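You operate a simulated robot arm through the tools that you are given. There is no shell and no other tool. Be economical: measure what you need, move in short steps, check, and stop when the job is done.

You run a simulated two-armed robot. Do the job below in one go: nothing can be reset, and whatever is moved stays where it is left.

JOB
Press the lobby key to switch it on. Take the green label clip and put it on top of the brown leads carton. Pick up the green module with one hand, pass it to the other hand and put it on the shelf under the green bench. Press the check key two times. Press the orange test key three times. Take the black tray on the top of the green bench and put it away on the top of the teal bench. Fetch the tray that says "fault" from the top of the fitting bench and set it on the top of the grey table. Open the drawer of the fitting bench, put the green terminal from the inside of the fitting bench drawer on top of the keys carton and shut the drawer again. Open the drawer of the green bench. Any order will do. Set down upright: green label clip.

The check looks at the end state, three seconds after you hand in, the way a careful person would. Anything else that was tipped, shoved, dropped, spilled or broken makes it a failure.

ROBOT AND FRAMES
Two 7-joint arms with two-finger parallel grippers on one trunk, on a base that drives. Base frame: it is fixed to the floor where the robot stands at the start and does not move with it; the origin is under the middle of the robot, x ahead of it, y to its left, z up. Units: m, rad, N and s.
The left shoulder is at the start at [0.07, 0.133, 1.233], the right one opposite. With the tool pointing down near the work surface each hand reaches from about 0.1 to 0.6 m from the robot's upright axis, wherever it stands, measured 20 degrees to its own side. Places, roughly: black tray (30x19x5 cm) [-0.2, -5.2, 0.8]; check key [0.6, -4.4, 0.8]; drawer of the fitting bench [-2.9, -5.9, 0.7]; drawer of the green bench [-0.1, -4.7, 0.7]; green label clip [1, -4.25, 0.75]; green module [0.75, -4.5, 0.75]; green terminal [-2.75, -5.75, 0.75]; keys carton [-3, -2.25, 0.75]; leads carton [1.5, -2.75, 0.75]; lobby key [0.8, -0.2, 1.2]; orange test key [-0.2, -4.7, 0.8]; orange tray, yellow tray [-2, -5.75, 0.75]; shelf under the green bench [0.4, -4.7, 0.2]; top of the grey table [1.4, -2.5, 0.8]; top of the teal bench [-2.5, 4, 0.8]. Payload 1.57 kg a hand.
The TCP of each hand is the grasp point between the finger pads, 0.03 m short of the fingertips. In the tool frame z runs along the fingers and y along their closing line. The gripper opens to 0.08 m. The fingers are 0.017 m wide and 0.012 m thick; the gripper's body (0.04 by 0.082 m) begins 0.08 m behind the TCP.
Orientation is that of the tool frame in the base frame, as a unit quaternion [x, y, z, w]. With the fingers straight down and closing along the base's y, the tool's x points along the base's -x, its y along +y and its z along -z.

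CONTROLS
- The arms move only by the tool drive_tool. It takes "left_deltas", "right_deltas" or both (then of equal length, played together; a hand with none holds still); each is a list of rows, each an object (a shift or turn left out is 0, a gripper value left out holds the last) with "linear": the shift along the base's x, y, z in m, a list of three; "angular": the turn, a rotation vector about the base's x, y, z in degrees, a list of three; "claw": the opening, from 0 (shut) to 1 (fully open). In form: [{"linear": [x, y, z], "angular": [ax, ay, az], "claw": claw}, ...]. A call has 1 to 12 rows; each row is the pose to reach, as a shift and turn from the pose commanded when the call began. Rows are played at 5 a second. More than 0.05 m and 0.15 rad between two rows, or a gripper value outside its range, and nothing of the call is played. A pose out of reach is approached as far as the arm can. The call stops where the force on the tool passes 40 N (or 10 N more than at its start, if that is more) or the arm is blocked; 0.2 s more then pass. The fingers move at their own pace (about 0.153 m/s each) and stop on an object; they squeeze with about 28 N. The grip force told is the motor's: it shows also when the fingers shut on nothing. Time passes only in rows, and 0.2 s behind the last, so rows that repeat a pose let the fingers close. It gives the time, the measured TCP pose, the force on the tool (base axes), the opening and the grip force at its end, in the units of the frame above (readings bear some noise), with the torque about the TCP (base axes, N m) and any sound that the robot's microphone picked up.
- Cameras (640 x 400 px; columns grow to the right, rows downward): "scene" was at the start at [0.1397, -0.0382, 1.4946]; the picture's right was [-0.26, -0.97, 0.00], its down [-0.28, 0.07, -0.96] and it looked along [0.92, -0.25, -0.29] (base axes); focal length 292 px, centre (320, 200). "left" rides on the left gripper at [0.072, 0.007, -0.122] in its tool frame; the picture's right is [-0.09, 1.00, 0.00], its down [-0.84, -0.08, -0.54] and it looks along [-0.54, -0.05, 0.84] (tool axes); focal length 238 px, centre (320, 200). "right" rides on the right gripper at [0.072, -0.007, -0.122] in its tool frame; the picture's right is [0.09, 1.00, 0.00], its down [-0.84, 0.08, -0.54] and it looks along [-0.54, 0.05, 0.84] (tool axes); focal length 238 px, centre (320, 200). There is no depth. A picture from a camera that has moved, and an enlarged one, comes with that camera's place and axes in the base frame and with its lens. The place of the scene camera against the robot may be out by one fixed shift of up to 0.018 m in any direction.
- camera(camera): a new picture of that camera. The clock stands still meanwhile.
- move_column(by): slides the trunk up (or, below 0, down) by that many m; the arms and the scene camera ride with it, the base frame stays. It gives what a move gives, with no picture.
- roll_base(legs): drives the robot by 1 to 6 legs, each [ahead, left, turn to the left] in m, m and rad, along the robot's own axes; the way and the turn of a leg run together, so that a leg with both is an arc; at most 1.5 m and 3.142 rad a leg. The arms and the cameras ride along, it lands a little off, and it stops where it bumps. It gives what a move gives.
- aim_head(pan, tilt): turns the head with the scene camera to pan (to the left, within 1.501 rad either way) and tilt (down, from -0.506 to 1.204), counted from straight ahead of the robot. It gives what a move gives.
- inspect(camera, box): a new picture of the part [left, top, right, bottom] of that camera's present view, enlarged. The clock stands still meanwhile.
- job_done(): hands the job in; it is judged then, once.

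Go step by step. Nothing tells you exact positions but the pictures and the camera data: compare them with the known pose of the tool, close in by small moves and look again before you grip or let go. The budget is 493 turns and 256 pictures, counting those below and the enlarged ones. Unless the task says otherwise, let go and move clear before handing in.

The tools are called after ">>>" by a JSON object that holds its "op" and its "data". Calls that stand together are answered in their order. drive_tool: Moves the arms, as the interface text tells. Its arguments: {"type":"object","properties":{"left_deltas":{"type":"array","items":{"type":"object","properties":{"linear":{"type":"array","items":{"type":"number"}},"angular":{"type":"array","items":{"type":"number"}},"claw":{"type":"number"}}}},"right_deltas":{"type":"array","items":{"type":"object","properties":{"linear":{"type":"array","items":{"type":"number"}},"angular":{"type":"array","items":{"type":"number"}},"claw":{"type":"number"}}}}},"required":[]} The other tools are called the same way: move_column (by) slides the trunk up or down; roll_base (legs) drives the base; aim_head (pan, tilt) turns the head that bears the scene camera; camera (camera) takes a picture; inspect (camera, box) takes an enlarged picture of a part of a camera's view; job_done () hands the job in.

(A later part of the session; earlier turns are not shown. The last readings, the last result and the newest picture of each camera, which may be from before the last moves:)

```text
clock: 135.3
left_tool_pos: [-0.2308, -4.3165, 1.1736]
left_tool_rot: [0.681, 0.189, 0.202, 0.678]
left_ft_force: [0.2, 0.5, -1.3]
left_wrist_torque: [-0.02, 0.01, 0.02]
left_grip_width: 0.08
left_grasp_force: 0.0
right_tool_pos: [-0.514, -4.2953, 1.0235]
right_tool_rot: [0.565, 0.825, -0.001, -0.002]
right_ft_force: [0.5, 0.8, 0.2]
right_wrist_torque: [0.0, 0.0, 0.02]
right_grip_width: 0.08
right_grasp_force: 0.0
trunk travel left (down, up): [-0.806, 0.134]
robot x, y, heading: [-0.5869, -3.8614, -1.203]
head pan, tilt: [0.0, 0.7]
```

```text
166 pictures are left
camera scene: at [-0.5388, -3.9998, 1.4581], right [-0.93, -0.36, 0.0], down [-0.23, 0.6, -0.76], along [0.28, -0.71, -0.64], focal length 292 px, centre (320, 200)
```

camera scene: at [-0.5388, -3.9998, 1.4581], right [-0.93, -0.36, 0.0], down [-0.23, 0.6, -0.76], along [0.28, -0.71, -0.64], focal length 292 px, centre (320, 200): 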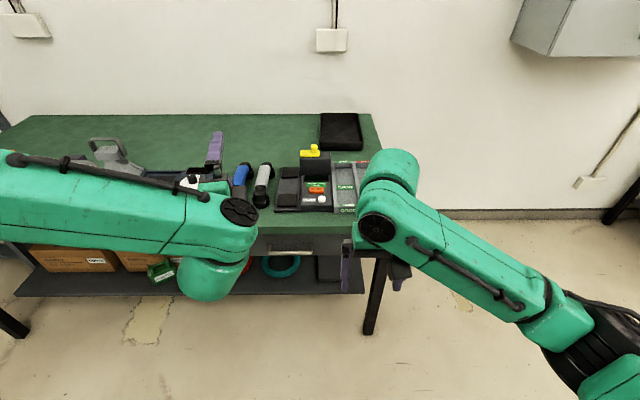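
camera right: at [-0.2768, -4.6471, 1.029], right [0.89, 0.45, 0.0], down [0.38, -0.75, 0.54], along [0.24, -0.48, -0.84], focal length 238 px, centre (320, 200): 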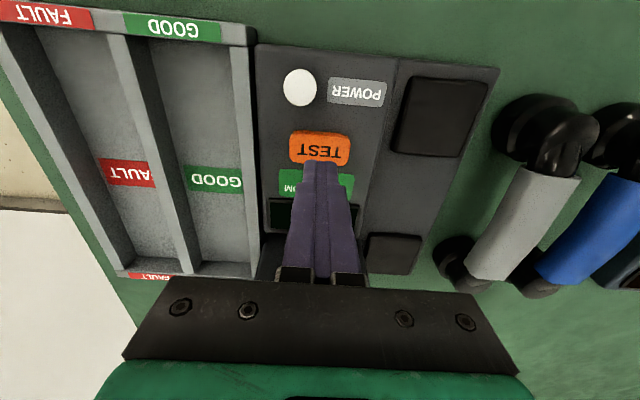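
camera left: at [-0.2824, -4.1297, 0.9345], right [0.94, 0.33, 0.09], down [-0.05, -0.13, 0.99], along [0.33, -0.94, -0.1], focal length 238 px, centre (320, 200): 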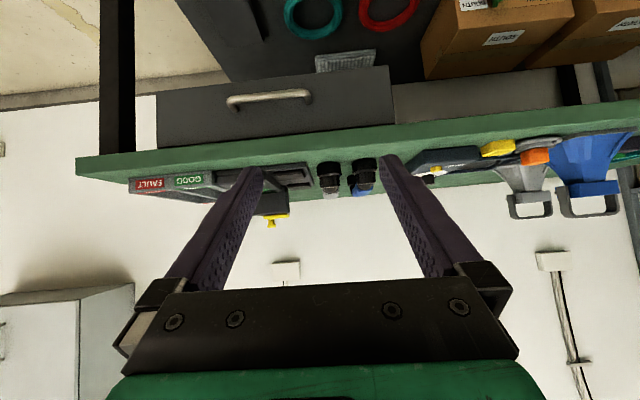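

Left hand is horizontal with vertical closing. Correct yaw by -10° and lower the trunk to handle height.

>>> {"op": "drive_tool", "data": {"left_deltas": [{"angular": [0, 0, -5.2]}, {"angular": [0, 0, -10.4]}]}}

>>> {"op": "move_column", "data": {"by": -0.4}}

>>> {"op": "move_column", "data": {"by": -0.083}}

>>> {"op": "camera", "data": {"camera": "left"}}

>>> {"op": "camera", "data": {"camera": "scene"}}

```text
clock: 135.9
left_tool_pos: [-0.2497, -4.3209, 1.1858]
left_tool_rot: [0.696, 0.129, 0.142, 0.691]
left_ft_force: [-0.1, 0.7, 0.2]
left_wrist_torque: [0.01, 0.02, 0.01]
left_grip_width: 0.0801
left_grasp_force: 0.1
left hand out of reach, approached as far as the arm can: row 2
right_tool_pos: [-0.515, -4.2964, 1.0234]
right_tool_rot: [0.566, 0.825, -0.001, -0.001]
right_ft_force: [-0.3, 0.3, 1.1]
right_wrist_torque: [0.01, 0.01, -0.03]
right_grip_width: 0.0801
right_grasp_force: 0.1
trunk travel left (down, up): [-0.806, 0.134]
robot x, y, heading: [-0.5876, -3.8605, -1.202]
head pan, tilt: [0.0, 0.7]
```

```text
clock: 139.8
left_tool_pos: [-0.2483, -4.3214, 0.7864]
left_tool_rot: [0.697, 0.129, 0.142, 0.691]
left_ft_force: [0.1, 0.1, -0.1]
left_wrist_torque: [-0.03, -0.01, 0.01]
left_grip_width: 0.0802
left_grasp_force: 0.1
right_tool_pos: [-0.5141, -4.2963, 0.6235]
right_tool_rot: [0.566, 0.825, -0.002, -0.001]
right_ft_force: [0.1, -0.7, 0.3]
right_wrist_torque: [-0.02, -0.01, -0.01]
right_grip_width: 0.0799
right_grasp_force: 0.0
trunk travel left (down, up): [-0.406, 0.534]
robot x, y, heading: [-0.5874, -3.859, -1.203]
head pan, tilt: [0.0, 0.7]
```

```text
clock: 140.9
left_tool_pos: [-0.2477, -4.3219, 0.702]
left_tool_rot: [0.697, 0.129, 0.141, 0.691]
left_ft_force: [0.4, -0.9, 0.7]
left_wrist_torque: [-0.03, -0.02, 0.0]
left_grip_width: 0.0803
left_grasp_force: 0.0
right_tool_pos: [-0.5155, -4.2962, 0.5409]
right_tool_rot: [0.565, 0.825, -0.001, -0.001]
right_ft_force: [-0.2, -0.4, -0.2]
right_wrist_torque: [0.02, 0.0, 0.01]
right_grip_width: 0.0802
right_grasp_force: 0.0
trunk travel left (down, up): [-0.323, 0.617]
robot x, y, heading: [-0.5893, -3.8624, -1.203]
head pan, tilt: [0.0, 0.7]
```

```text
165 pictures are left
camera left: at [-0.2273, -4.1816, 0.7119], right [-0.1, -0.05, 0.99], down [-0.98, 0.19, -0.09], along [-0.18, -0.98, -0.06], focal length 238 px, centre (320, 200)
```

left: 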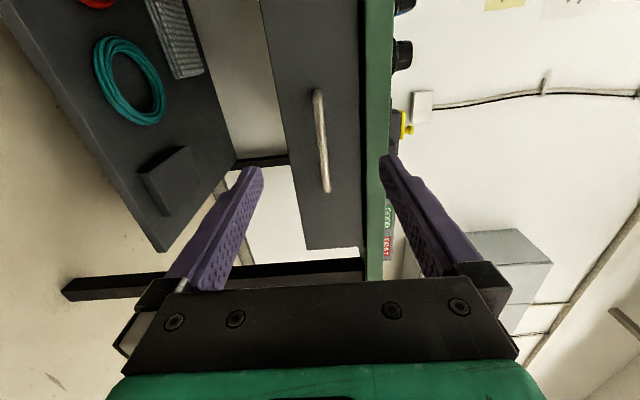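

```text
164 pictures are left
camera scene: at [-0.5389, -3.9995, 0.9752], right [-0.93, -0.36, 0.0], down [-0.23, 0.6, -0.77], along [0.28, -0.71, -0.64], focal length 292 px, centre (320, 200)
```

scene: 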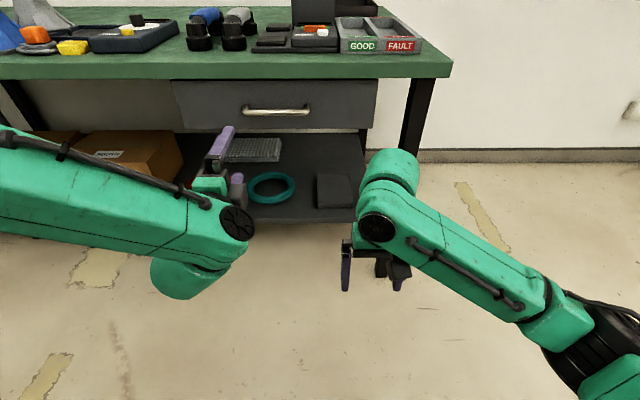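

The handle is at hand height, 0.21 m ahead. I'll move 12 cm forward and centre on it.

>>> {"op": "drive_tool", "data": {"left_deltas": [{"linear": [-0.01, -0.03, 0]}, {"linear": [-0.006, -0.065, 0]}, {"linear": [0, -0.1, 0]}, {"linear": [0.0074, -0.1265, 0]}]}}

>>> {"op": "camera", "data": {"camera": "left"}}

>>> {"op": "inspect", "data": {"camera": "scene", "box": [150, 60, 400, 230]}}

```text
clock: 141.9
left_tool_pos: [-0.2383, -4.4499, 0.7012]
left_tool_rot: [0.697, 0.13, 0.141, 0.691]
left_ft_force: [-0.3, 1.2, -0.6]
left_wrist_torque: [0.0, -0.01, -0.01]
left_grip_width: 0.0802
left_grasp_force: 0.0
right_tool_pos: [-0.5152, -4.2964, 0.5407]
right_tool_rot: [0.566, 0.824, -0.002, -0.002]
right_ft_force: [-0.6, 0.0, 0.4]
right_wrist_torque: [0.0, -0.02, 0.0]
right_grip_width: 0.0798
right_grasp_force: 0.1
trunk travel left (down, up): [-0.323, 0.617]
robot x, y, heading: [-0.5839, -3.8585, -1.199]
head pan, tilt: [0.0, 0.7]
```

```text
163 pictures are left
camera left: at [-0.218, -4.3102, 0.7108], right [-0.1, -0.05, 0.99], down [-0.98, 0.19, -0.09], along [-0.18, -0.98, -0.06], focal length 238 px, centre (320, 200)
```

left: 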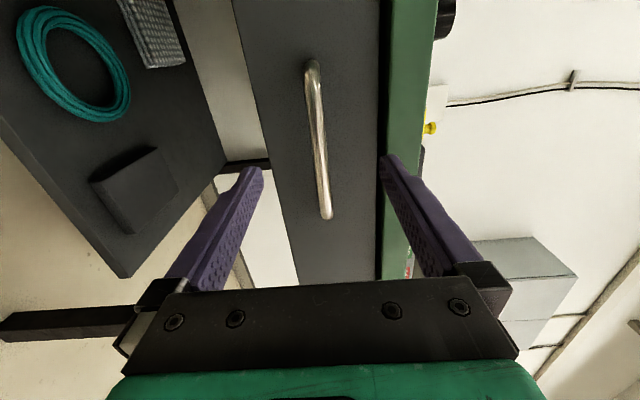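

```text
2.35 times, centred on (275, 145) of scene
camera zoom: at [-0.5387, -4.0, 0.9751], right [-0.93, -0.36, 0.0], down [-0.23, 0.6, -0.76], along [0.28, -0.71, -0.64], focal length 688 px, centre (426, 329)
```

zoom: 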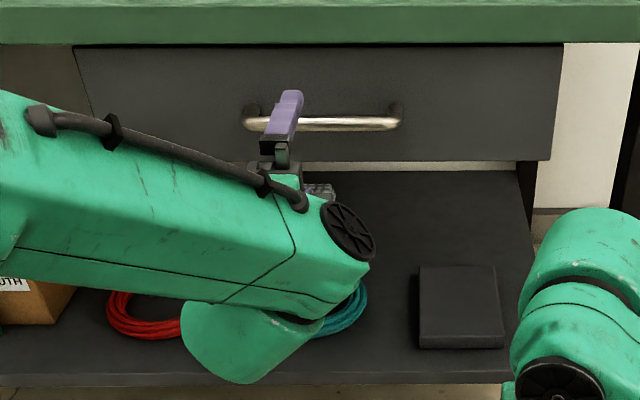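

>>> {"op": "drive_tool", "data": {"left_deltas": [{"linear": [0.011, -0.028, 0]}, {"linear": [0.018, -0.047, 0]}, {"linear": [0.022, -0.056, 0]}, {"linear": [0.026, -0.065, 0]}]}}

>>> {"op": "camera", "data": {"camera": "left"}}

>>> {"op": "inspect", "data": {"camera": "scene", "box": [180, 70, 340, 170]}}

```text
clock: 142.9
left_tool_pos: [-0.2149, -4.5134, 0.7029]
left_tool_rot: [0.697, 0.13, 0.142, 0.691]
left_ft_force: [-0.3, -0.4, -0.3]
left_wrist_torque: [0.01, -0.03, 0.0]
left_grip_width: 0.0801
left_grasp_force: 0.1
right_tool_pos: [-0.5147, -4.2972, 0.54]
right_tool_rot: [0.565, 0.825, 0.0, -0.003]
right_ft_force: [-0.3, -0.8, -0.5]
right_wrist_torque: [-0.02, 0.01, 0.01]
right_grip_width: 0.0799
right_grasp_force: 0.1
trunk travel left (down, up): [-0.323, 0.617]
robot x, y, heading: [-0.5882, -3.861, -1.2]
head pan, tilt: [0.0, 0.7]
```

```text
161 pictures are left
camera left: at [-0.1939, -4.3739, 0.7113], right [-0.1, -0.05, 0.99], down [-0.98, 0.19, -0.09], along [-0.18, -0.98, -0.06], focal length 238 px, centre (320, 200)
```

left: 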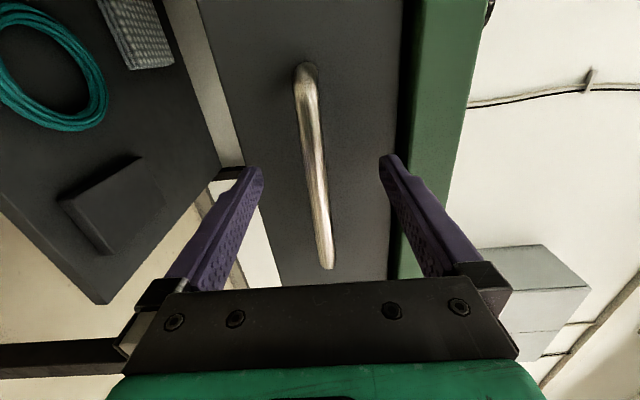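

```text
4.00 times, centred on (260, 120) of scene
camera zoom: at [-0.5388, -3.9998, 0.9751], right [-0.93, -0.36, 0.0], down [-0.23, 0.6, -0.76], along [0.28, -0.71, -0.64], focal length 1169 px, centre (560, 520)
```

zoom: 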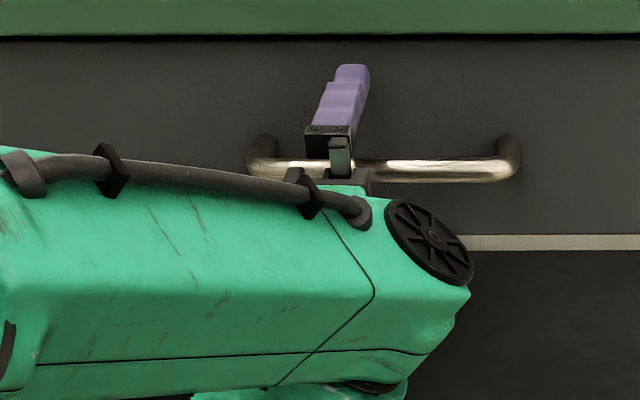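

The bar is still ~4 cm beyond the TCP. Advance 3 cm more in small steps.

>>> {"op": "drive_tool", "data": {"left_deltas": [{"linear": [0.0037, -0.0093, 0]}, {"linear": [0.0074, -0.0186, 0]}, {"linear": [0.011, -0.0279, 0]}]}}

>>> {"op": "camera", "data": {"camera": "left"}}

```text
clock: 143.7
left_tool_pos: [-0.2083, -4.5316, 0.7041]
left_tool_rot: [0.698, 0.131, 0.141, 0.69]
left_ft_force: [-12.5, 39.3, 0.2]
left_wrist_torque: [-1.75, -0.49, -0.26]
left_grip_width: 0.0801
left_grasp_force: 0.1
right_tool_pos: [-0.5152, -4.2913, 0.5435]
right_tool_rot: [0.565, 0.825, -0.003, 0.001]
right_ft_force: [0.6, -0.3, 0.4]
right_wrist_torque: [0.03, -0.01, 0.0]
right_grip_width: 0.08
right_grasp_force: 0.0
trunk travel left (down, up): [-0.323, 0.617]
robot x, y, heading: [-0.5894, -3.8558, -1.199]
head pan, tilt: [0.0, 0.7]
stopped in row 3 (left hand): the force on the tool passed its limit at 54 N (the readings are from after the stop); the commanded pose is now the measured one
```

```text
159 pictures are left
camera left: at [-0.1871, -4.3919, 0.7125], right [-0.1, -0.05, 0.99], down [-0.98, 0.19, -0.09], along [-0.18, -0.98, -0.06], focal length 238 px, centre (320, 200)
```

left: 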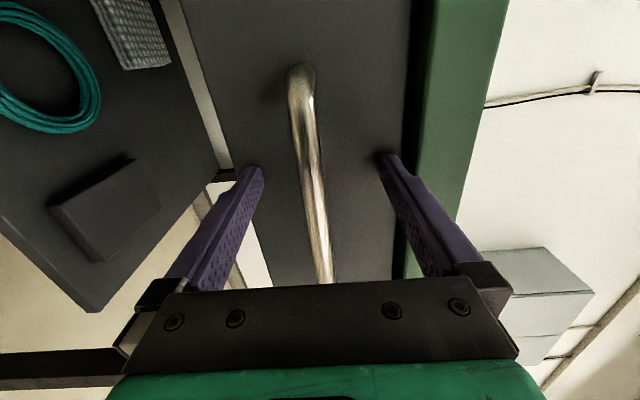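

Upper fingertip touched something above the bar (bench lip). Back off 1 cm, narrow the opening, then advance again.

>>> {"op": "drive_tool", "data": {"left_deltas": [{"linear": [-0.005, 0.013, 0]}, {"linear": [-0.005, 0.013, -0.002], "claw": 0.45}, {"linear": [-0.005, 0.013, -0.002], "claw": 0.45}, {"linear": [-0.001, 0.004, -0.002]}, {"linear": [0.001, -0.002, -0.002]}, {"linear": [0.003, -0.007, -0.002]}]}}

>>> {"op": "camera", "data": {"camera": "left"}}

```text
clock: 145.0
left_tool_pos: [-0.2074, -4.5306, 0.6956]
left_tool_rot: [0.7, 0.131, 0.141, 0.687]
left_ft_force: [-12.6, 39.2, -0.3]
left_wrist_torque: [-0.99, -0.27, -0.16]
left_grip_width: 0.0356
left_grasp_force: 0.0
right_tool_pos: [-0.5145, -4.2893, 0.5436]
right_tool_rot: [0.564, 0.826, -0.003, 0.001]
right_ft_force: [-1.1, 0.7, 0.5]
right_wrist_torque: [-0.02, -0.01, 0.01]
right_grip_width: 0.0801
right_grasp_force: 0.1
trunk travel left (down, up): [-0.323, 0.617]
robot x, y, heading: [-0.5866, -3.8596, -1.202]
head pan, tilt: [0.0, 0.7]
stopped in row 6 (left hand): the force on the tool passed its limit at 59 N (the readings are from after the stop); the commanded pose is now the measured one
```

```text
158 pictures are left
camera left: at [-0.187, -4.392, 0.7067], right [-0.09, -0.05, 0.99], down [-0.98, 0.19, -0.08], along [-0.18, -0.98, -0.07], focal length 238 px, centre (320, 200)
```

left: 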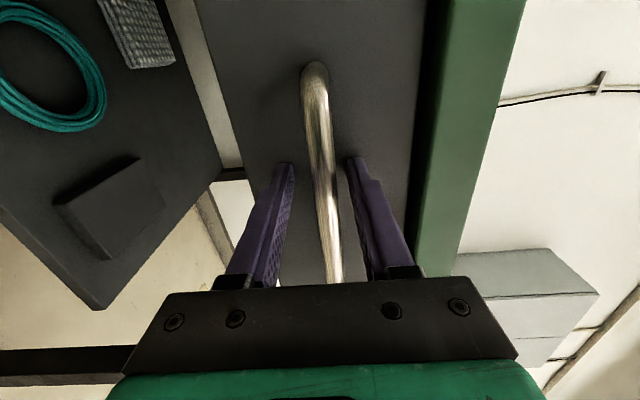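

Fingertips reach the drawer face, straddling the bar. Back off a few mm and close on it.

>>> {"op": "drive_tool", "data": {"left_deltas": [{"linear": [-0.0015, 0.004, 0.002]}, {"linear": [-0.0015, 0.004, 0.002], "claw": 0}, {"linear": [-0.0015, 0.004, 0.002], "claw": 0}, {"linear": [-0.0015, 0.004, 0.002], "claw": 0}]}}

>>> {"op": "camera", "data": {"camera": "left"}}

```text
clock: 146.0
left_tool_pos: [-0.2086, -4.5323, 0.7001]
left_tool_rot: [0.699, 0.129, 0.141, 0.689]
left_ft_force: [0.3, -2.4, 18.9]
left_wrist_torque: [-0.21, 0.58, 0.03]
left_grip_width: 0.0138
left_grasp_force: 30.2
right_tool_pos: [-0.5152, -4.293, 0.5426]
right_tool_rot: [0.565, 0.825, -0.002, 0.0]
right_ft_force: [0.7, -0.3, -0.5]
right_wrist_torque: [0.08, -0.01, -0.01]
right_grip_width: 0.0799
right_grasp_force: 0.0
trunk travel left (down, up): [-0.323, 0.617]
robot x, y, heading: [-0.5867, -3.8542, -1.199]
head pan, tilt: [0.0, 0.7]
```

```text
157 pictures are left
camera left: at [-0.1875, -4.3918, 0.7098], right [-0.1, -0.05, 0.99], down [-0.98, 0.19, -0.09], along [-0.18, -0.98, -0.07], focal length 238 px, centre (320, 200)
```

left: 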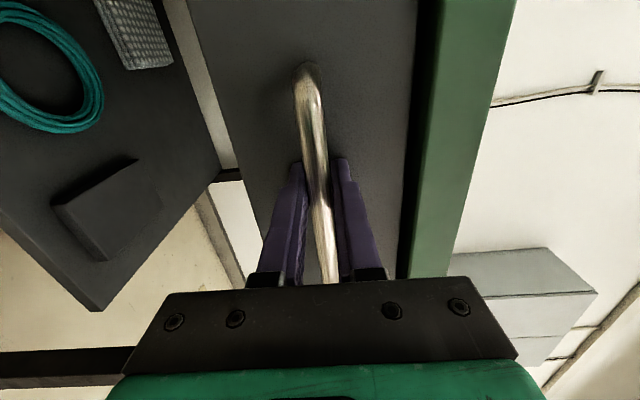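

Bar gripped. Pull by driving the base back 0.15 m first.

>>> {"op": "roll_base", "data": {"legs": [[-0.15, 0, 0]]}}

>>> {"op": "camera", "data": {"camera": "scene"}}

```text
clock: 147.4
left_tool_pos: [-0.2654, -4.3901, 0.7005]
left_tool_rot: [0.7, 0.129, 0.14, 0.688]
left_ft_force: [-4.1, -2.6, 23.3]
left_wrist_torque: [-0.17, 0.47, -0.37]
left_grip_width: 0.0138
left_grasp_force: 30.4
right_tool_pos: [-0.5694, -4.153, 0.5423]
right_tool_rot: [0.564, 0.826, -0.002, 0.001]
right_ft_force: [-0.6, 0.6, 0.3]
right_wrist_torque: [-0.02, 0.0, 0.02]
right_grip_width: 0.0802
right_grasp_force: 0.0
trunk travel left (down, up): [-0.323, 0.617]
robot x, y, heading: [-0.6415, -3.7176, -1.199]
head pan, tilt: [0.0, 0.7]
```

```text
156 pictures are left
camera scene: at [-0.5964, -3.8536, 0.9759], right [-0.93, -0.36, 0.0], down [-0.23, 0.6, -0.77], along [0.28, -0.72, -0.64], focal length 292 px, centre (320, 200)
```

scene: 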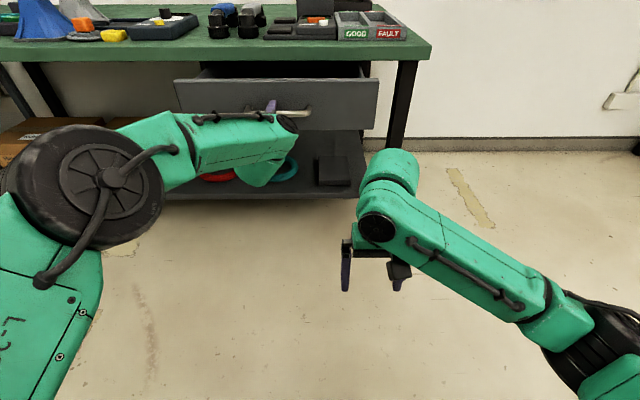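

Drawer is opening. Pull another 0.12 m.

>>> {"op": "roll_base", "data": {"legs": [[-0.12, 0, 0]]}}

>>> {"op": "camera", "data": {"camera": "scene"}}

```text
clock: 148.6
left_tool_pos: [-0.308, -4.2802, 0.7007]
left_tool_rot: [0.699, 0.128, 0.14, 0.689]
left_ft_force: [-0.5, 0.2, 17.3]
left_wrist_torque: [-0.17, 0.42, -0.15]
left_grip_width: 0.0142
left_grasp_force: 30.5
right_tool_pos: [-0.6136, -4.0428, 0.5427]
right_tool_rot: [0.566, 0.824, -0.003, 0.0]
right_ft_force: [-0.3, 0.3, 0.3]
right_wrist_torque: [-0.01, 0.0, -0.01]
right_grip_width: 0.08
right_grasp_force: 0.0
trunk travel left (down, up): [-0.323, 0.617]
robot x, y, heading: [-0.6865, -3.604, -1.204]
head pan, tilt: [0.0, 0.7]
```

```text
155 pictures are left
camera scene: at [-0.6384, -3.7434, 0.9758], right [-0.93, -0.36, 0.0], down [-0.23, 0.6, -0.77], along [0.28, -0.72, -0.64], focal length 292 px, centre (320, 200)
```

scene: 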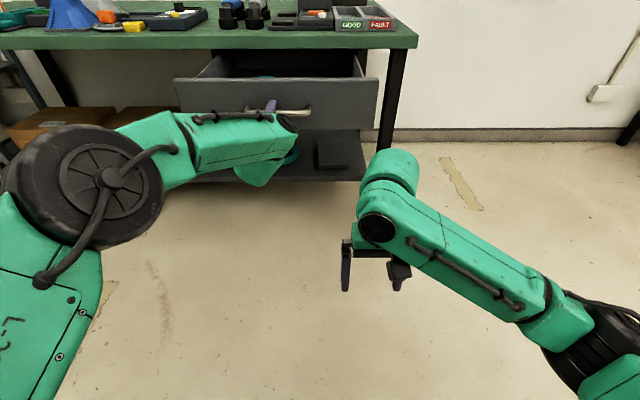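

Opened ~0.27 m. Try a gentle further pull with the arm to find the stop.

>>> {"op": "drive_tool", "data": {"left_deltas": [{"linear": [-0.0037, 0.0093, 0.001]}, {"linear": [-0.0074, 0.0186, 0.001]}, {"linear": [-0.011, 0.028, 0.001]}, {"linear": [-0.015, 0.037, 0.001]}]}}

```text
clock: 149.6
left_tool_pos: [-0.3232, -4.2443, 0.6998]
left_tool_rot: [0.698, 0.128, 0.14, 0.691]
left_ft_force: [-2.2, 0.9, 13.8]
left_wrist_torque: [-0.15, 0.51, -0.35]
left_grip_width: 0.0142
left_grasp_force: 30.9
right_tool_pos: [-0.6126, -4.0431, 0.5422]
right_tool_rot: [0.566, 0.824, -0.002, -0.001]
right_ft_force: [0.1, -0.3, 0.1]
right_wrist_torque: [0.04, 0.04, 0.0]
right_grip_width: 0.08
right_grasp_force: 0.0
trunk travel left (down, up): [-0.323, 0.617]
robot x, y, heading: [-0.68, -3.6066, -1.202]
head pan, tilt: [0.0, 0.7]
```

>>> {"op": "drive_tool", "data": {"left_deltas": [{"linear": [-0.0037, 0.0093, 0.0]}, {"linear": [-0.0074, 0.0186, 0.0]}, {"linear": [-0.011, 0.028, 0.0]}]}}

```text
clock: 150.4
left_tool_pos: [-0.3315, -4.2185, 0.6995]
left_tool_rot: [0.699, 0.129, 0.141, 0.689]
left_ft_force: [7.6, -21.4, 16.6]
left_wrist_torque: [-0.15, 0.49, 0.06]
left_grip_width: 0.0141
left_grasp_force: 29.7
right_tool_pos: [-0.6122, -4.0437, 0.5399]
right_tool_rot: [0.565, 0.825, 0.0, -0.001]
right_ft_force: [0.5, 0.3, 0.4]
right_wrist_torque: [0.0, 0.0, -0.02]
right_grip_width: 0.08
right_grasp_force: 0.0
trunk travel left (down, up): [-0.323, 0.617]
robot x, y, heading: [-0.6822, -3.6103, -1.202]
head pan, tilt: [0.0, 0.7]
```

Reached the stop (~0.33 m). Release and back the base away.

>>> {"op": "drive_tool", "data": {"left_deltas": [{"linear": [0.001, -0.003, 0.002], "claw": 0.5}, {"linear": [0.001, -0.003, 0.003], "claw": 0.5}, {"linear": [-0.01, 0.025, 0.003]}, {"linear": [-0.02, 0.05, 0.003]}]}}

>>> {"op": "roll_base", "data": {"legs": [[-0.3, 0, 0]]}}

>>> {"op": "camera", "data": {"camera": "scene"}}

```text
clock: 151.4
left_tool_pos: [-0.3562, -4.1652, 0.7004]
left_tool_rot: [0.701, 0.129, 0.14, 0.688]
left_ft_force: [-0.2, 0.1, 0.0]
left_wrist_torque: [0.02, 0.03, -0.01]
left_grip_width: 0.0402
left_grasp_force: 0.0
right_tool_pos: [-0.6121, -4.0434, 0.5401]
right_tool_rot: [0.566, 0.825, -0.002, -0.002]
right_ft_force: [-0.1, 0.2, -0.3]
right_wrist_torque: [0.01, 0.04, -0.01]
right_grip_width: 0.0801
right_grasp_force: 0.1
trunk travel left (down, up): [-0.323, 0.617]
robot x, y, heading: [-0.6899, -3.6037, -1.202]
head pan, tilt: [0.0, 0.7]
```

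```text
clock: 153.4
left_tool_pos: [-0.4638, -3.8944, 0.7017]
left_tool_rot: [0.701, 0.126, 0.139, 0.688]
left_ft_force: [0.3, -0.2, 0.0]
left_wrist_torque: [-0.01, -0.03, -0.01]
left_grip_width: 0.0402
left_grasp_force: 0.1
right_tool_pos: [-0.7212, -3.7686, 0.5406]
right_tool_rot: [0.568, 0.823, -0.001, -0.001]
right_ft_force: [0.0, 0.5, 0.1]
right_wrist_torque: [-0.05, 0.01, 0.0]
right_grip_width: 0.08
right_grasp_force: 0.1
trunk travel left (down, up): [-0.323, 0.617]
robot x, y, heading: [-0.7901, -3.3296, -1.206]
head pan, tilt: [0.0, 0.7]
```

```text
154 pictures are left
camera scene: at [-0.7431, -3.4715, 0.9752], right [-0.93, -0.36, 0.0], down [-0.23, 0.6, -0.77], along [0.27, -0.72, -0.64], focal length 292 px, centre (320, 200)
```

scene: 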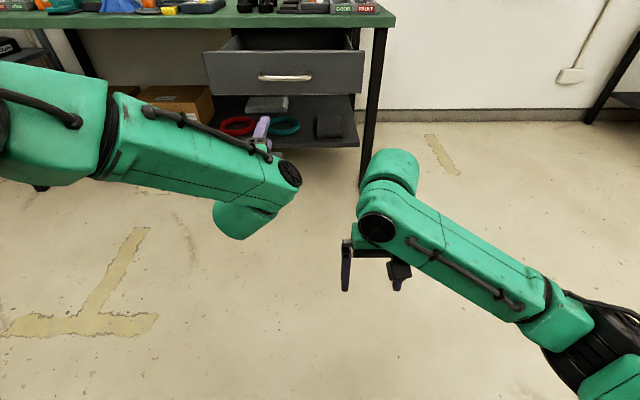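

Drawer is open. Raise the trunk and reset the left hand to pointing down.

>>> {"op": "move_column", "data": {"by": 0.4}}

>>> {"op": "drive_tool", "data": {"left_deltas": [{"angular": [-3.06, 7.58, 0]}, {"angular": [-6.12, 15.16, 0]}, {"angular": [-9.18, 22.74, 0]}, {"angular": [-12.24, 30.32, 0]}, {"angular": [-15.3, 37.9, 0]}, {"angular": [-18.36, 45.5, 0]}, {"angular": [-21.4, 53.1, 0]}, {"angular": [-24.5, 60.6, 0]}, {"angular": [-27.5, 68.2, 0]}, {"angular": [-30.6, 75.8, 0]}, {"angular": [-33.5, 83.2, 0]}]}}

>>> {"op": "drive_tool", "data": {"left_deltas": [{"angular": [7.58, 3.06, 0], "claw": 1}, {"angular": [15.16, 6.12, 0]}, {"angular": [22.74, 9.18, 0]}, {"angular": [30.32, 12.24, 0]}, {"angular": [37.9, 15.3, 0]}, {"angular": [45.5, 18.36, 0]}, {"angular": [53.1, 21.4, 0]}, {"angular": [60.6, 24.5, 0]}, {"angular": [68.2, 27.5, 0]}, {"angular": [75.8, 30.6, 0]}, {"angular": [83.4, 33.7, 0]}]}}

>>> {"op": "move_column", "data": {"by": 0.083}}

```text
clock: 157.2
left_tool_pos: [-0.4634, -3.8933, 1.1]
left_tool_rot: [0.701, 0.127, 0.139, 0.688]
left_ft_force: [-0.1, -0.2, 0.3]
left_wrist_torque: [-0.03, 0.0, 0.03]
left_grip_width: 0.0401
left_grasp_force: 0.0
right_tool_pos: [-0.7209, -3.768, 0.9408]
right_tool_rot: [0.567, 0.823, -0.001, -0.002]
right_ft_force: [0.7, -0.4, -0.3]
right_wrist_torque: [0.0, -0.01, 0.01]
right_grip_width: 0.08
right_grasp_force: 0.1
trunk travel left (down, up): [-0.723, 0.217]
robot x, y, heading: [-0.7903, -3.3275, -1.207]
head pan, tilt: [0.0, 0.7]
```

```text
clock: 159.7
left_tool_pos: [-0.4645, -3.8934, 1.1007]
left_tool_rot: [0.405, 0.577, -0.395, 0.589]
left_ft_force: [0.3, 0.5, -0.2]
left_wrist_torque: [0.0, 0.02, 0.01]
left_grip_width: 0.0401
left_grasp_force: 0.0
right_tool_pos: [-0.7202, -3.7695, 0.9399]
right_tool_rot: [0.568, 0.823, -0.001, -0.001]
right_ft_force: [-0.2, 0.3, -0.6]
right_wrist_torque: [0.02, 0.02, 0.01]
right_grip_width: 0.08
right_grasp_force: 0.0
trunk travel left (down, up): [-0.723, 0.217]
robot x, y, heading: [-0.7945, -3.3291, -1.211]
head pan, tilt: [0.0, 0.7]
```

```text
clock: 162.1
left_tool_pos: [-0.4659, -3.8432, 1.0873]
left_tool_rot: [0.569, 0.821, -0.035, 0.038]
left_ft_force: [0.2, -0.9, 0.0]
left_wrist_torque: [-0.02, -0.02, -0.03]
left_grip_width: 0.0801
left_grasp_force: 0.1
left hand out of reach, approached as far as the arm can: row 9, 10, 11
right_tool_pos: [-0.7195, -3.7672, 0.9404]
right_tool_rot: [0.568, 0.823, -0.002, -0.002]
right_ft_force: [0.2, -0.3, 0.4]
right_wrist_torque: [0.04, 0.0, 0.02]
right_grip_width: 0.0798
right_grasp_force: 0.1
trunk travel left (down, up): [-0.723, 0.217]
robot x, y, heading: [-0.7902, -3.3287, -1.207]
head pan, tilt: [0.0, 0.7]
```

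```text
clock: 163.2
left_tool_pos: [-0.4674, -3.8436, 1.1694]
left_tool_rot: [0.568, 0.821, -0.033, 0.038]
left_ft_force: [-0.5, 0.4, -0.5]
left_wrist_torque: [-0.03, 0.01, 0.02]
left_grip_width: 0.08
left_grasp_force: 0.1
right_tool_pos: [-0.7192, -3.7699, 1.0238]
right_tool_rot: [0.568, 0.823, 0.0, -0.002]
right_ft_force: [-0.3, 0.1, -0.7]
right_wrist_torque: [-0.01, 0.0, 0.02]
right_grip_width: 0.0801
right_grasp_force: 0.1
trunk travel left (down, up): [-0.806, 0.134]
robot x, y, heading: [-0.788, -3.3323, -1.206]
head pan, tilt: [0.0, 0.7]
```

>>> {"op": "drive_tool", "data": {"left_deltas": [{"linear": [0.01, -0.03, -0.03], "angular": [2.7, 1.08, 0]}, {"linear": [0.02, -0.05, -0.06], "angular": [5.4, 2.15, 0]}, {"linear": [0.02, -0.05, -0.1], "angular": [5.4, 2.15, 0]}, {"linear": [0.02, -0.05, -0.13], "angular": [5.4, 2.15, 0]}]}}

>>> {"op": "roll_base", "data": {"legs": [[0, 1.095, 0], [0.8, 0, 0.011]]}}

>>> {"op": "camera", "data": {"camera": "scene"}}

```text
clock: 164.2
left_tool_pos: [-0.4635, -3.8481, 1.053]
left_tool_rot: [0.569, 0.823, -0.005, -0.004]
left_ft_force: [0.1, 0.0, -0.7]
left_wrist_torque: [0.0, -0.01, 0.04]
left_grip_width: 0.0801
left_grasp_force: 0.0
left hand out of reach, approached as far as the arm can: row 1, 2, 3, 4
right_tool_pos: [-0.7211, -3.7702, 1.0233]
right_tool_rot: [0.567, 0.823, -0.002, -0.001]
right_ft_force: [-0.1, 0.4, 0.0]
right_wrist_torque: [0.0, -0.01, -0.02]
right_grip_width: 0.0799
right_grasp_force: 0.1
trunk travel left (down, up): [-0.806, 0.134]
robot x, y, heading: [-0.7882, -3.3313, -1.21]
head pan, tilt: [0.0, 0.7]
```

```text
clock: 173.8
left_tool_pos: [0.8765, -4.1856, 1.0536]
left_tool_rot: [0.559, 0.829, -0.006, -0.004]
left_ft_force: [0.0, -0.4, 0.2]
left_wrist_torque: [-0.01, 0.01, -0.02]
left_grip_width: 0.0802
left_grasp_force: 0.2
right_tool_pos: [0.616, -4.115, 1.0233]
right_tool_rot: [0.557, 0.831, -0.001, -0.001]
right_ft_force: [0.3, -0.1, -0.8]
right_wrist_torque: [0.03, 0.0, 0.0]
right_grip_width: 0.08
right_grasp_force: 0.1
trunk travel left (down, up): [-0.806, 0.134]
robot x, y, heading: [0.5339, -3.6749, -1.182]
head pan, tilt: [0.0, 0.7]
```

```text
153 pictures are left
camera scene: at [0.5847, -3.8175, 1.4582], right [-0.93, -0.38, 0.0], down [-0.24, 0.6, -0.77], along [0.29, -0.71, -0.64], focal length 292 px, centre (320, 200)
```

scene: 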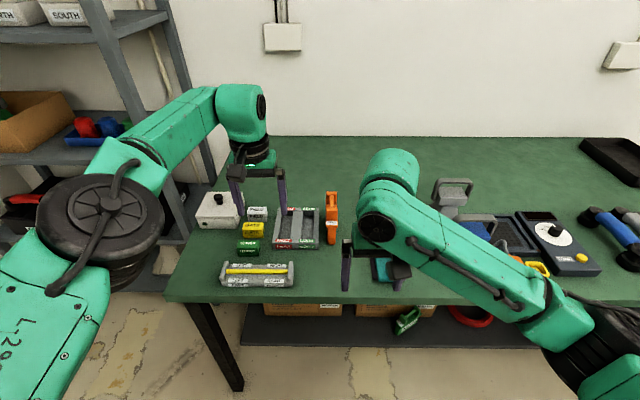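

>>> {"op": "roll_base", "data": {"legs": [[0.19, 0, -0.01]]}}

>>> {"op": "camera", "data": {"camera": "left"}}

>>> {"op": "camera", "data": {"camera": "scene"}}

```text
clock: 175.3
left_tool_pos: [0.9396, -4.3619, 1.0551]
left_tool_rot: [0.563, 0.826, -0.007, -0.003]
left_ft_force: [0.7, -0.8, 0.1]
left_wrist_torque: [-0.02, -0.02, 0.0]
left_grip_width: 0.0799
left_grasp_force: 0.0
right_tool_pos: [0.6799, -4.2886, 1.0242]
right_tool_rot: [0.561, 0.828, -0.002, 0.0]
right_ft_force: [-0.3, 0.1, -0.2]
right_wrist_torque: [0.0, 0.01, 0.01]
right_grip_width: 0.0803
right_grasp_force: 0.1
trunk travel left (down, up): [-0.806, 0.134]
robot x, y, heading: [0.6081, -3.8566, -1.19]
head pan, tilt: [0.0, 0.7]
```

```text
152 pictures are left
camera left: at [0.9214, -4.2919, 1.177], right [0.96, 0.28, -0.01], down [0.24, -0.8, 0.55], along [0.14, -0.53, -0.84], focal length 238 px, centre (320, 200)
```

left: 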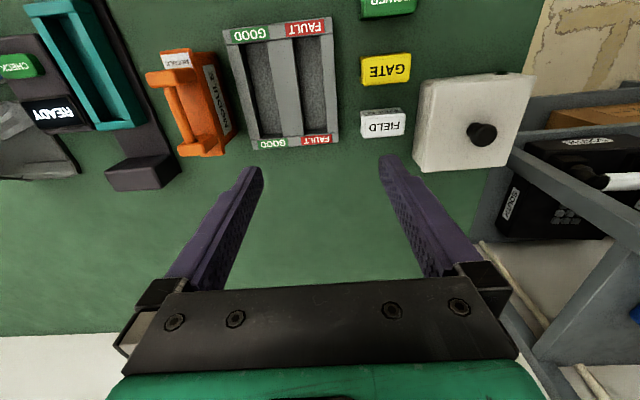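

```text
151 pictures are left
camera scene: at [0.653, -3.9902, 1.4585], right [-0.93, -0.37, 0.0], down [-0.24, 0.6, -0.77], along [0.28, -0.71, -0.64], focal length 292 px, centre (320, 200)
```

scene: 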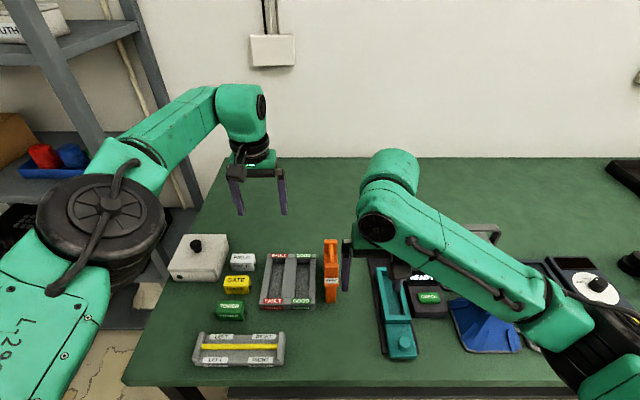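

>>> {"op": "drive_tool", "data": {"left_deltas": [{"linear": [0.01, 0.03, -0.02]}, {"linear": [0.02, 0.07, -0.04]}, {"linear": [0.03, 0.1, -0.06]}, {"linear": [0.04, 0.12, -0.09]}, {"linear": [0.04, 0.12, -0.12]}]}}

>>> {"op": "camera", "data": {"camera": "left"}}

>>> {"op": "inspect", "data": {"camera": "scene", "box": [170, 230, 340, 370]}}

```text
clock: 176.5
left_tool_pos: [0.9798, -4.245, 0.9352]
left_tool_rot: [0.563, 0.826, -0.006, -0.003]
left_ft_force: [-0.1, -0.7, 0.0]
left_wrist_torque: [0.01, -0.02, 0.01]
left_grip_width: 0.0801
left_grasp_force: 0.1
right_tool_pos: [0.6822, -4.2905, 1.0227]
right_tool_rot: [0.561, 0.828, -0.001, -0.001]
right_ft_force: [0.3, 0.7, 1.1]
right_wrist_torque: [0.04, 0.0, 0.0]
right_grip_width: 0.0802
right_grasp_force: 0.2
trunk travel left (down, up): [-0.806, 0.134]
robot x, y, heading: [0.6066, -3.8542, -1.191]
head pan, tilt: [0.0, 0.7]
```

```text
150 pictures are left
camera left: at [0.9624, -4.1761, 1.0576], right [0.96, 0.28, -0.01], down [0.24, -0.8, 0.54], along [0.14, -0.53, -0.84], focal length 238 px, centre (320, 200)
```

left: 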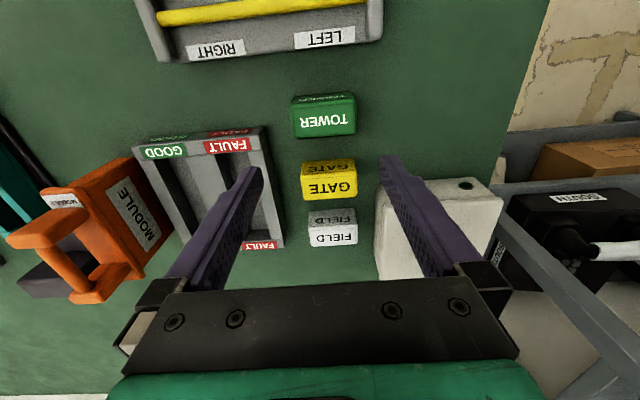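

```text
2.86 times, centred on (255, 300) of scene
camera zoom: at [0.6543, -3.9939, 1.4581], right [-0.93, -0.37, 0.0], down [-0.24, 0.6, -0.76], along [0.28, -0.71, -0.64], focal length 835 px, centre (506, -86)
```

zoom: 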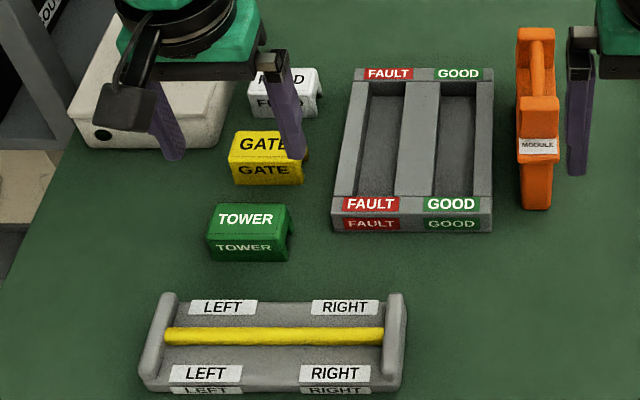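

Clip centre ≈(0.981,-4.236), top ≈0.82. I'll descend straight over it.

>>> {"op": "drive_tool", "data": {"left_deltas": [{"linear": [0.001, 0.009, -0.02]}, {"linear": [0.001, 0.009, -0.05]}, {"linear": [0.001, 0.009, -0.08]}]}}

>>> {"op": "camera", "data": {"camera": "left"}}

>>> {"op": "inspect", "data": {"camera": "scene", "box": [170, 230, 340, 370]}}

```text
clock: 177.3
left_tool_pos: [0.9811, -4.2364, 0.8537]
left_tool_rot: [0.563, 0.826, -0.007, -0.005]
left_ft_force: [-0.3, 0.3, 0.3]
left_wrist_torque: [-0.01, -0.03, -0.04]
left_grip_width: 0.0799
left_grasp_force: 0.0
right_tool_pos: [0.6817, -4.2893, 1.0233]
right_tool_rot: [0.561, 0.828, 0.0, -0.002]
right_ft_force: [0.3, -1.1, 1.3]
right_wrist_torque: [0.01, 0.01, 0.02]
right_grip_width: 0.0802
right_grasp_force: 0.1
trunk travel left (down, up): [-0.806, 0.134]
robot x, y, heading: [0.6072, -3.8526, -1.192]
head pan, tilt: [0.0, 0.7]
```

```text
148 pictures are left
camera left: at [0.9627, -4.1662, 0.9766], right [0.96, 0.28, -0.01], down [0.24, -0.8, 0.54], along [0.14, -0.53, -0.84], focal length 238 px, centre (320, 200)
```

left: 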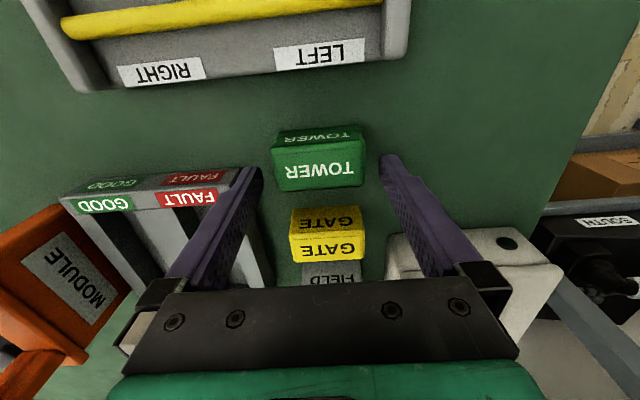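

```text
2.86 times, centred on (255, 300) of scene
camera zoom: at [0.6543, -3.9936, 1.4581], right [-0.93, -0.37, 0.0], down [-0.24, 0.6, -0.76], along [0.28, -0.71, -0.64], focal length 835 px, centre (506, -86)
```

zoom: 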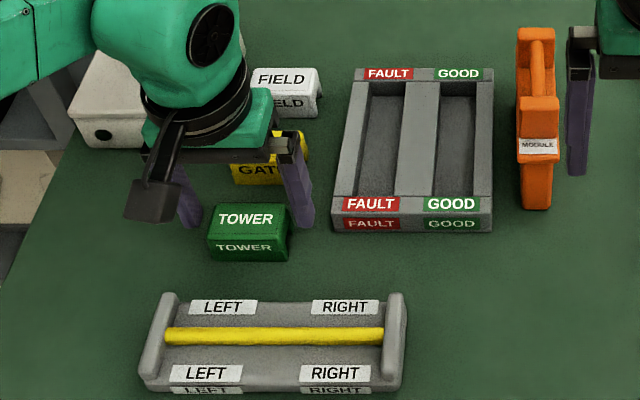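

Centred. Descend to grasp height and close.

>>> {"op": "drive_tool", "data": {"left_deltas": [{"linear": [0, 0, -0.01]}, {"linear": [0, 0, -0.017]}, {"linear": [0, 0, -0.017], "claw": 0}, {"linear": [0, 0, -0.017], "claw": 0}, {"linear": [0, 0, -0.017], "claw": 0}]}}

>>> {"op": "camera", "data": {"camera": "left"}}

```text
clock: 178.5
left_tool_pos: [0.98, -4.234, 0.8383]
left_tool_rot: [0.563, 0.827, -0.006, -0.004]
left_ft_force: [-0.1, -0.6, 0.2]
left_wrist_torque: [-0.01, 0.01, 0.01]
left_grip_width: 0.0595
left_grasp_force: 28.1
right_tool_pos: [0.6819, -4.2898, 1.023]
right_tool_rot: [0.562, 0.827, -0.001, -0.002]
right_ft_force: [-0.4, -0.4, 0.2]
right_wrist_torque: [0.01, -0.01, -0.02]
right_grip_width: 0.0799
right_grasp_force: 0.1
trunk travel left (down, up): [-0.806, 0.134]
robot x, y, heading: [0.6051, -3.8485, -1.194]
head pan, tilt: [0.0, 0.7]
```

```text
146 pictures are left
camera left: at [0.9622, -4.1654, 0.9599], right [0.96, 0.28, -0.01], down [0.24, -0.8, 0.54], along [0.14, -0.53, -0.84], focal length 238 px, centre (320, 200)
```

left: 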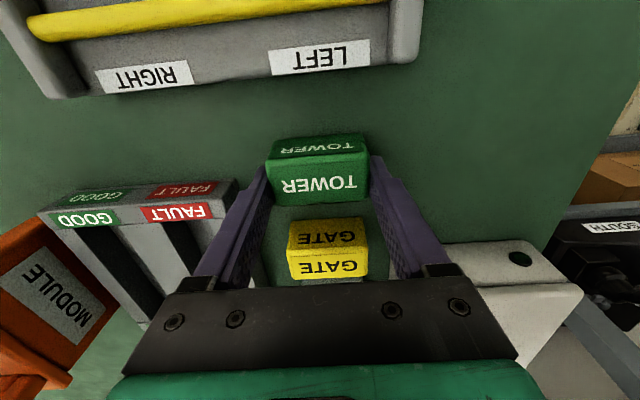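

Clip gripped. Lift it and back away from the bench.

>>> {"op": "drive_tool", "data": {"left_deltas": [{"linear": [0, 0, 0.02]}, {"linear": [0, 0, 0.06]}, {"linear": [0, 0, 0.1]}, {"linear": [0, 0, 0.14]}, {"linear": [0, 0, 0.18]}, {"linear": [0, 0.0, 0.22]}]}}

>>> {"op": "camera", "data": {"camera": "left"}}

>>> {"op": "roll_base", "data": {"legs": [[-0.5, 0, 0], [0, 0, 1.9]]}}

>>> {"op": "aim_head", "data": {"pan": 0, "tilt": 0.45}}

>>> {"op": "camera", "data": {"camera": "scene"}}

```text
clock: 179.9
left_tool_pos: [0.9815, -4.2345, 1.0564]
left_tool_rot: [0.563, 0.826, -0.006, -0.003]
left_ft_force: [-0.1, -0.1, -1.1]
left_wrist_torque: [0.01, 0.01, -0.02]
left_grip_width: 0.059
left_grasp_force: 28.0
right_tool_pos: [0.6816, -4.29, 1.0229]
right_tool_rot: [0.562, 0.827, -0.001, -0.002]
right_ft_force: [-0.5, 0.5, -0.9]
right_wrist_torque: [-0.04, -0.01, 0.02]
right_grip_width: 0.0798
right_grasp_force: 0.0
trunk travel left (down, up): [-0.806, 0.134]
robot x, y, heading: [0.6049, -3.8529, -1.189]
head pan, tilt: [0.0, 0.7]
```

```text
145 pictures are left
camera left: at [0.963, -4.1654, 1.1784], right [0.96, 0.28, -0.01], down [0.24, -0.8, 0.54], along [0.14, -0.53, -0.84], focal length 238 px, centre (320, 200)
```

left: 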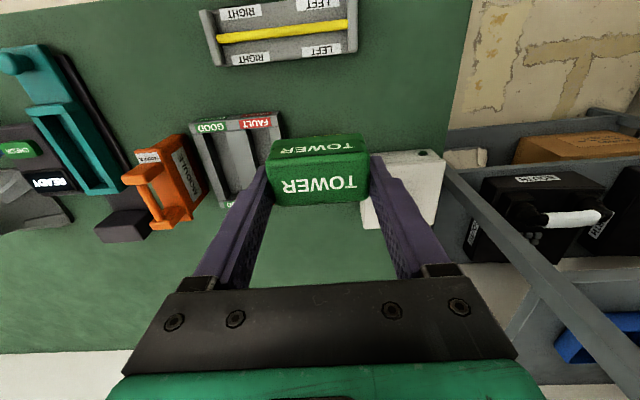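

```text
clock: 187.4
left_tool_pos: [0.6648, -2.9162, 1.0542]
left_tool_rot: [-0.342, 0.94, -0.007, 0.002]
left_ft_force: [-0.7, 0.4, 0.0]
left_wrist_torque: [0.01, -0.01, 0.01]
left_grip_width: 0.0593
left_grasp_force: 27.9
right_tool_pos: [0.8123, -3.1837, 1.0233]
right_tool_rot: [-0.344, 0.939, -0.002, 0.0]
right_ft_force: [0.4, 0.1, 0.3]
right_wrist_torque: [0.0, 0.01, -0.01]
right_grip_width: 0.0799
right_grasp_force: 0.0
trunk travel left (down, up): [-0.806, 0.134]
robot x, y, heading: [0.4214, -3.3914, 0.702]
head pan, tilt: [0.0, 0.7]
```

```text
clock: 188.2
left_tool_pos: [0.6656, -2.9136, 1.0546]
left_tool_rot: [-0.342, 0.94, -0.007, 0.003]
left_ft_force: [0.2, -0.5, 0.5]
left_wrist_torque: [-0.01, 0.0, -0.02]
left_grip_width: 0.0591
left_grasp_force: 27.2
right_tool_pos: [0.8116, -3.1813, 1.0224]
right_tool_rot: [-0.344, 0.939, -0.001, 0.0]
right_ft_force: [0.0, -0.2, 0.0]
right_wrist_torque: [0.0, -0.02, 0.02]
right_grip_width: 0.0802
right_grasp_force: 0.0
trunk travel left (down, up): [-0.806, 0.134]
robot x, y, heading: [0.4145, -3.3949, 0.703]
head pan, tilt: [0.0, 0.45]
```

```text
144 pictures are left
camera scene: at [0.5297, -3.316, 1.4802], right [0.65, -0.76, 0.0], down [-0.33, -0.28, -0.9], along [0.69, 0.58, -0.44], focal length 292 px, centre (320, 200)
```

scene: 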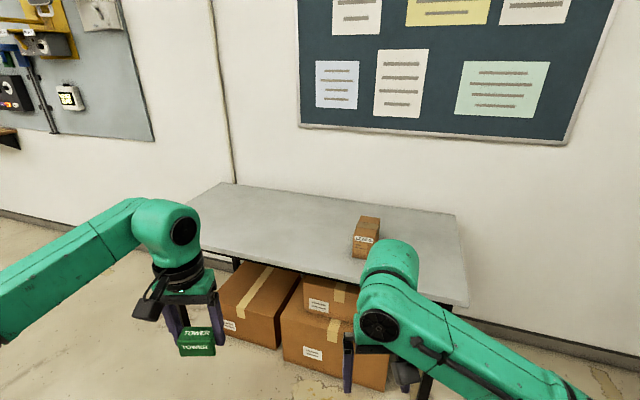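

>>> {"op": "inspect", "data": {"camera": "scene", "box": [300, 180, 440, 280]}}

```text
4.00 times, centred on (370, 230) of scene
camera zoom: at [0.5297, -3.316, 1.4802], right [0.65, -0.76, 0.0], down [-0.33, -0.28, -0.9], along [0.69, 0.58, -0.44], focal length 1169 px, centre (120, 80)
```

zoom: 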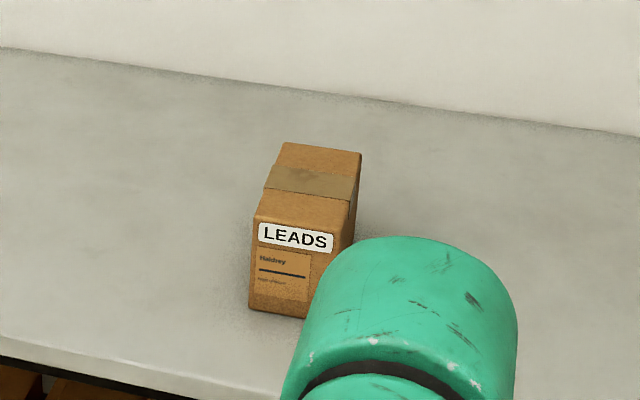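

LEADS carton is at about (1.42,-2.81). I'll square up to the table wall (heading ≈0.39) and look again.

>>> {"op": "roll_base", "data": {"legs": [[0, 0, -0.31], [0.3, 0.15, 0]]}}

>>> {"op": "aim_head", "data": {"pan": 0, "tilt": 0.6}}

>>> {"op": "camera", "data": {"camera": "scene"}}

```text
clock: 191.4
left_tool_pos: [1.0198, -2.7554, 1.0566]
left_tool_rot: [-0.194, 0.981, -0.007, 0.002]
left_ft_force: [0.5, -0.9, 0.5]
left_wrist_torque: [0.03, -0.02, 0.03]
left_grip_width: 0.0591
left_grasp_force: 27.8
right_tool_pos: [1.0786, -3.0533, 1.0233]
right_tool_rot: [-0.196, 0.981, -0.001, 0.0]
right_ft_force: [-0.7, 0.1, 0.3]
right_wrist_torque: [0.03, -0.01, 0.01]
right_grip_width: 0.0801
right_grasp_force: 0.1
trunk travel left (down, up): [-0.806, 0.134]
robot x, y, heading: [0.6439, -3.1393, 0.393]
head pan, tilt: [0.0, 0.45]
```

```text
clock: 192.1
left_tool_pos: [1.0207, -2.7544, 1.0555]
left_tool_rot: [-0.195, 0.981, -0.008, 0.002]
left_ft_force: [0.5, 0.4, -1.0]
left_wrist_torque: [-0.03, 0.0, -0.01]
left_grip_width: 0.0591
left_grasp_force: 27.9
right_tool_pos: [1.0785, -3.0533, 1.0234]
right_tool_rot: [-0.196, 0.981, -0.002, -0.001]
right_ft_force: [-0.5, -0.2, -0.2]
right_wrist_torque: [-0.02, -0.02, 0.0]
right_grip_width: 0.08
right_grasp_force: 0.0
trunk travel left (down, up): [-0.806, 0.134]
robot x, y, heading: [0.6426, -3.1382, 0.395]
head pan, tilt: [0.0, 0.6]
```

```text
142 pictures are left
camera scene: at [0.7717, -3.0974, 1.4667], right [0.38, -0.92, 0.0], down [-0.52, -0.22, -0.83], along [0.76, 0.32, -0.56], focal length 292 px, centre (320, 200)
```

scene: 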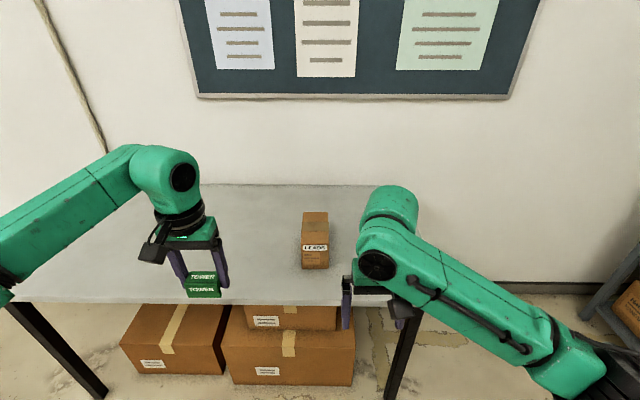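

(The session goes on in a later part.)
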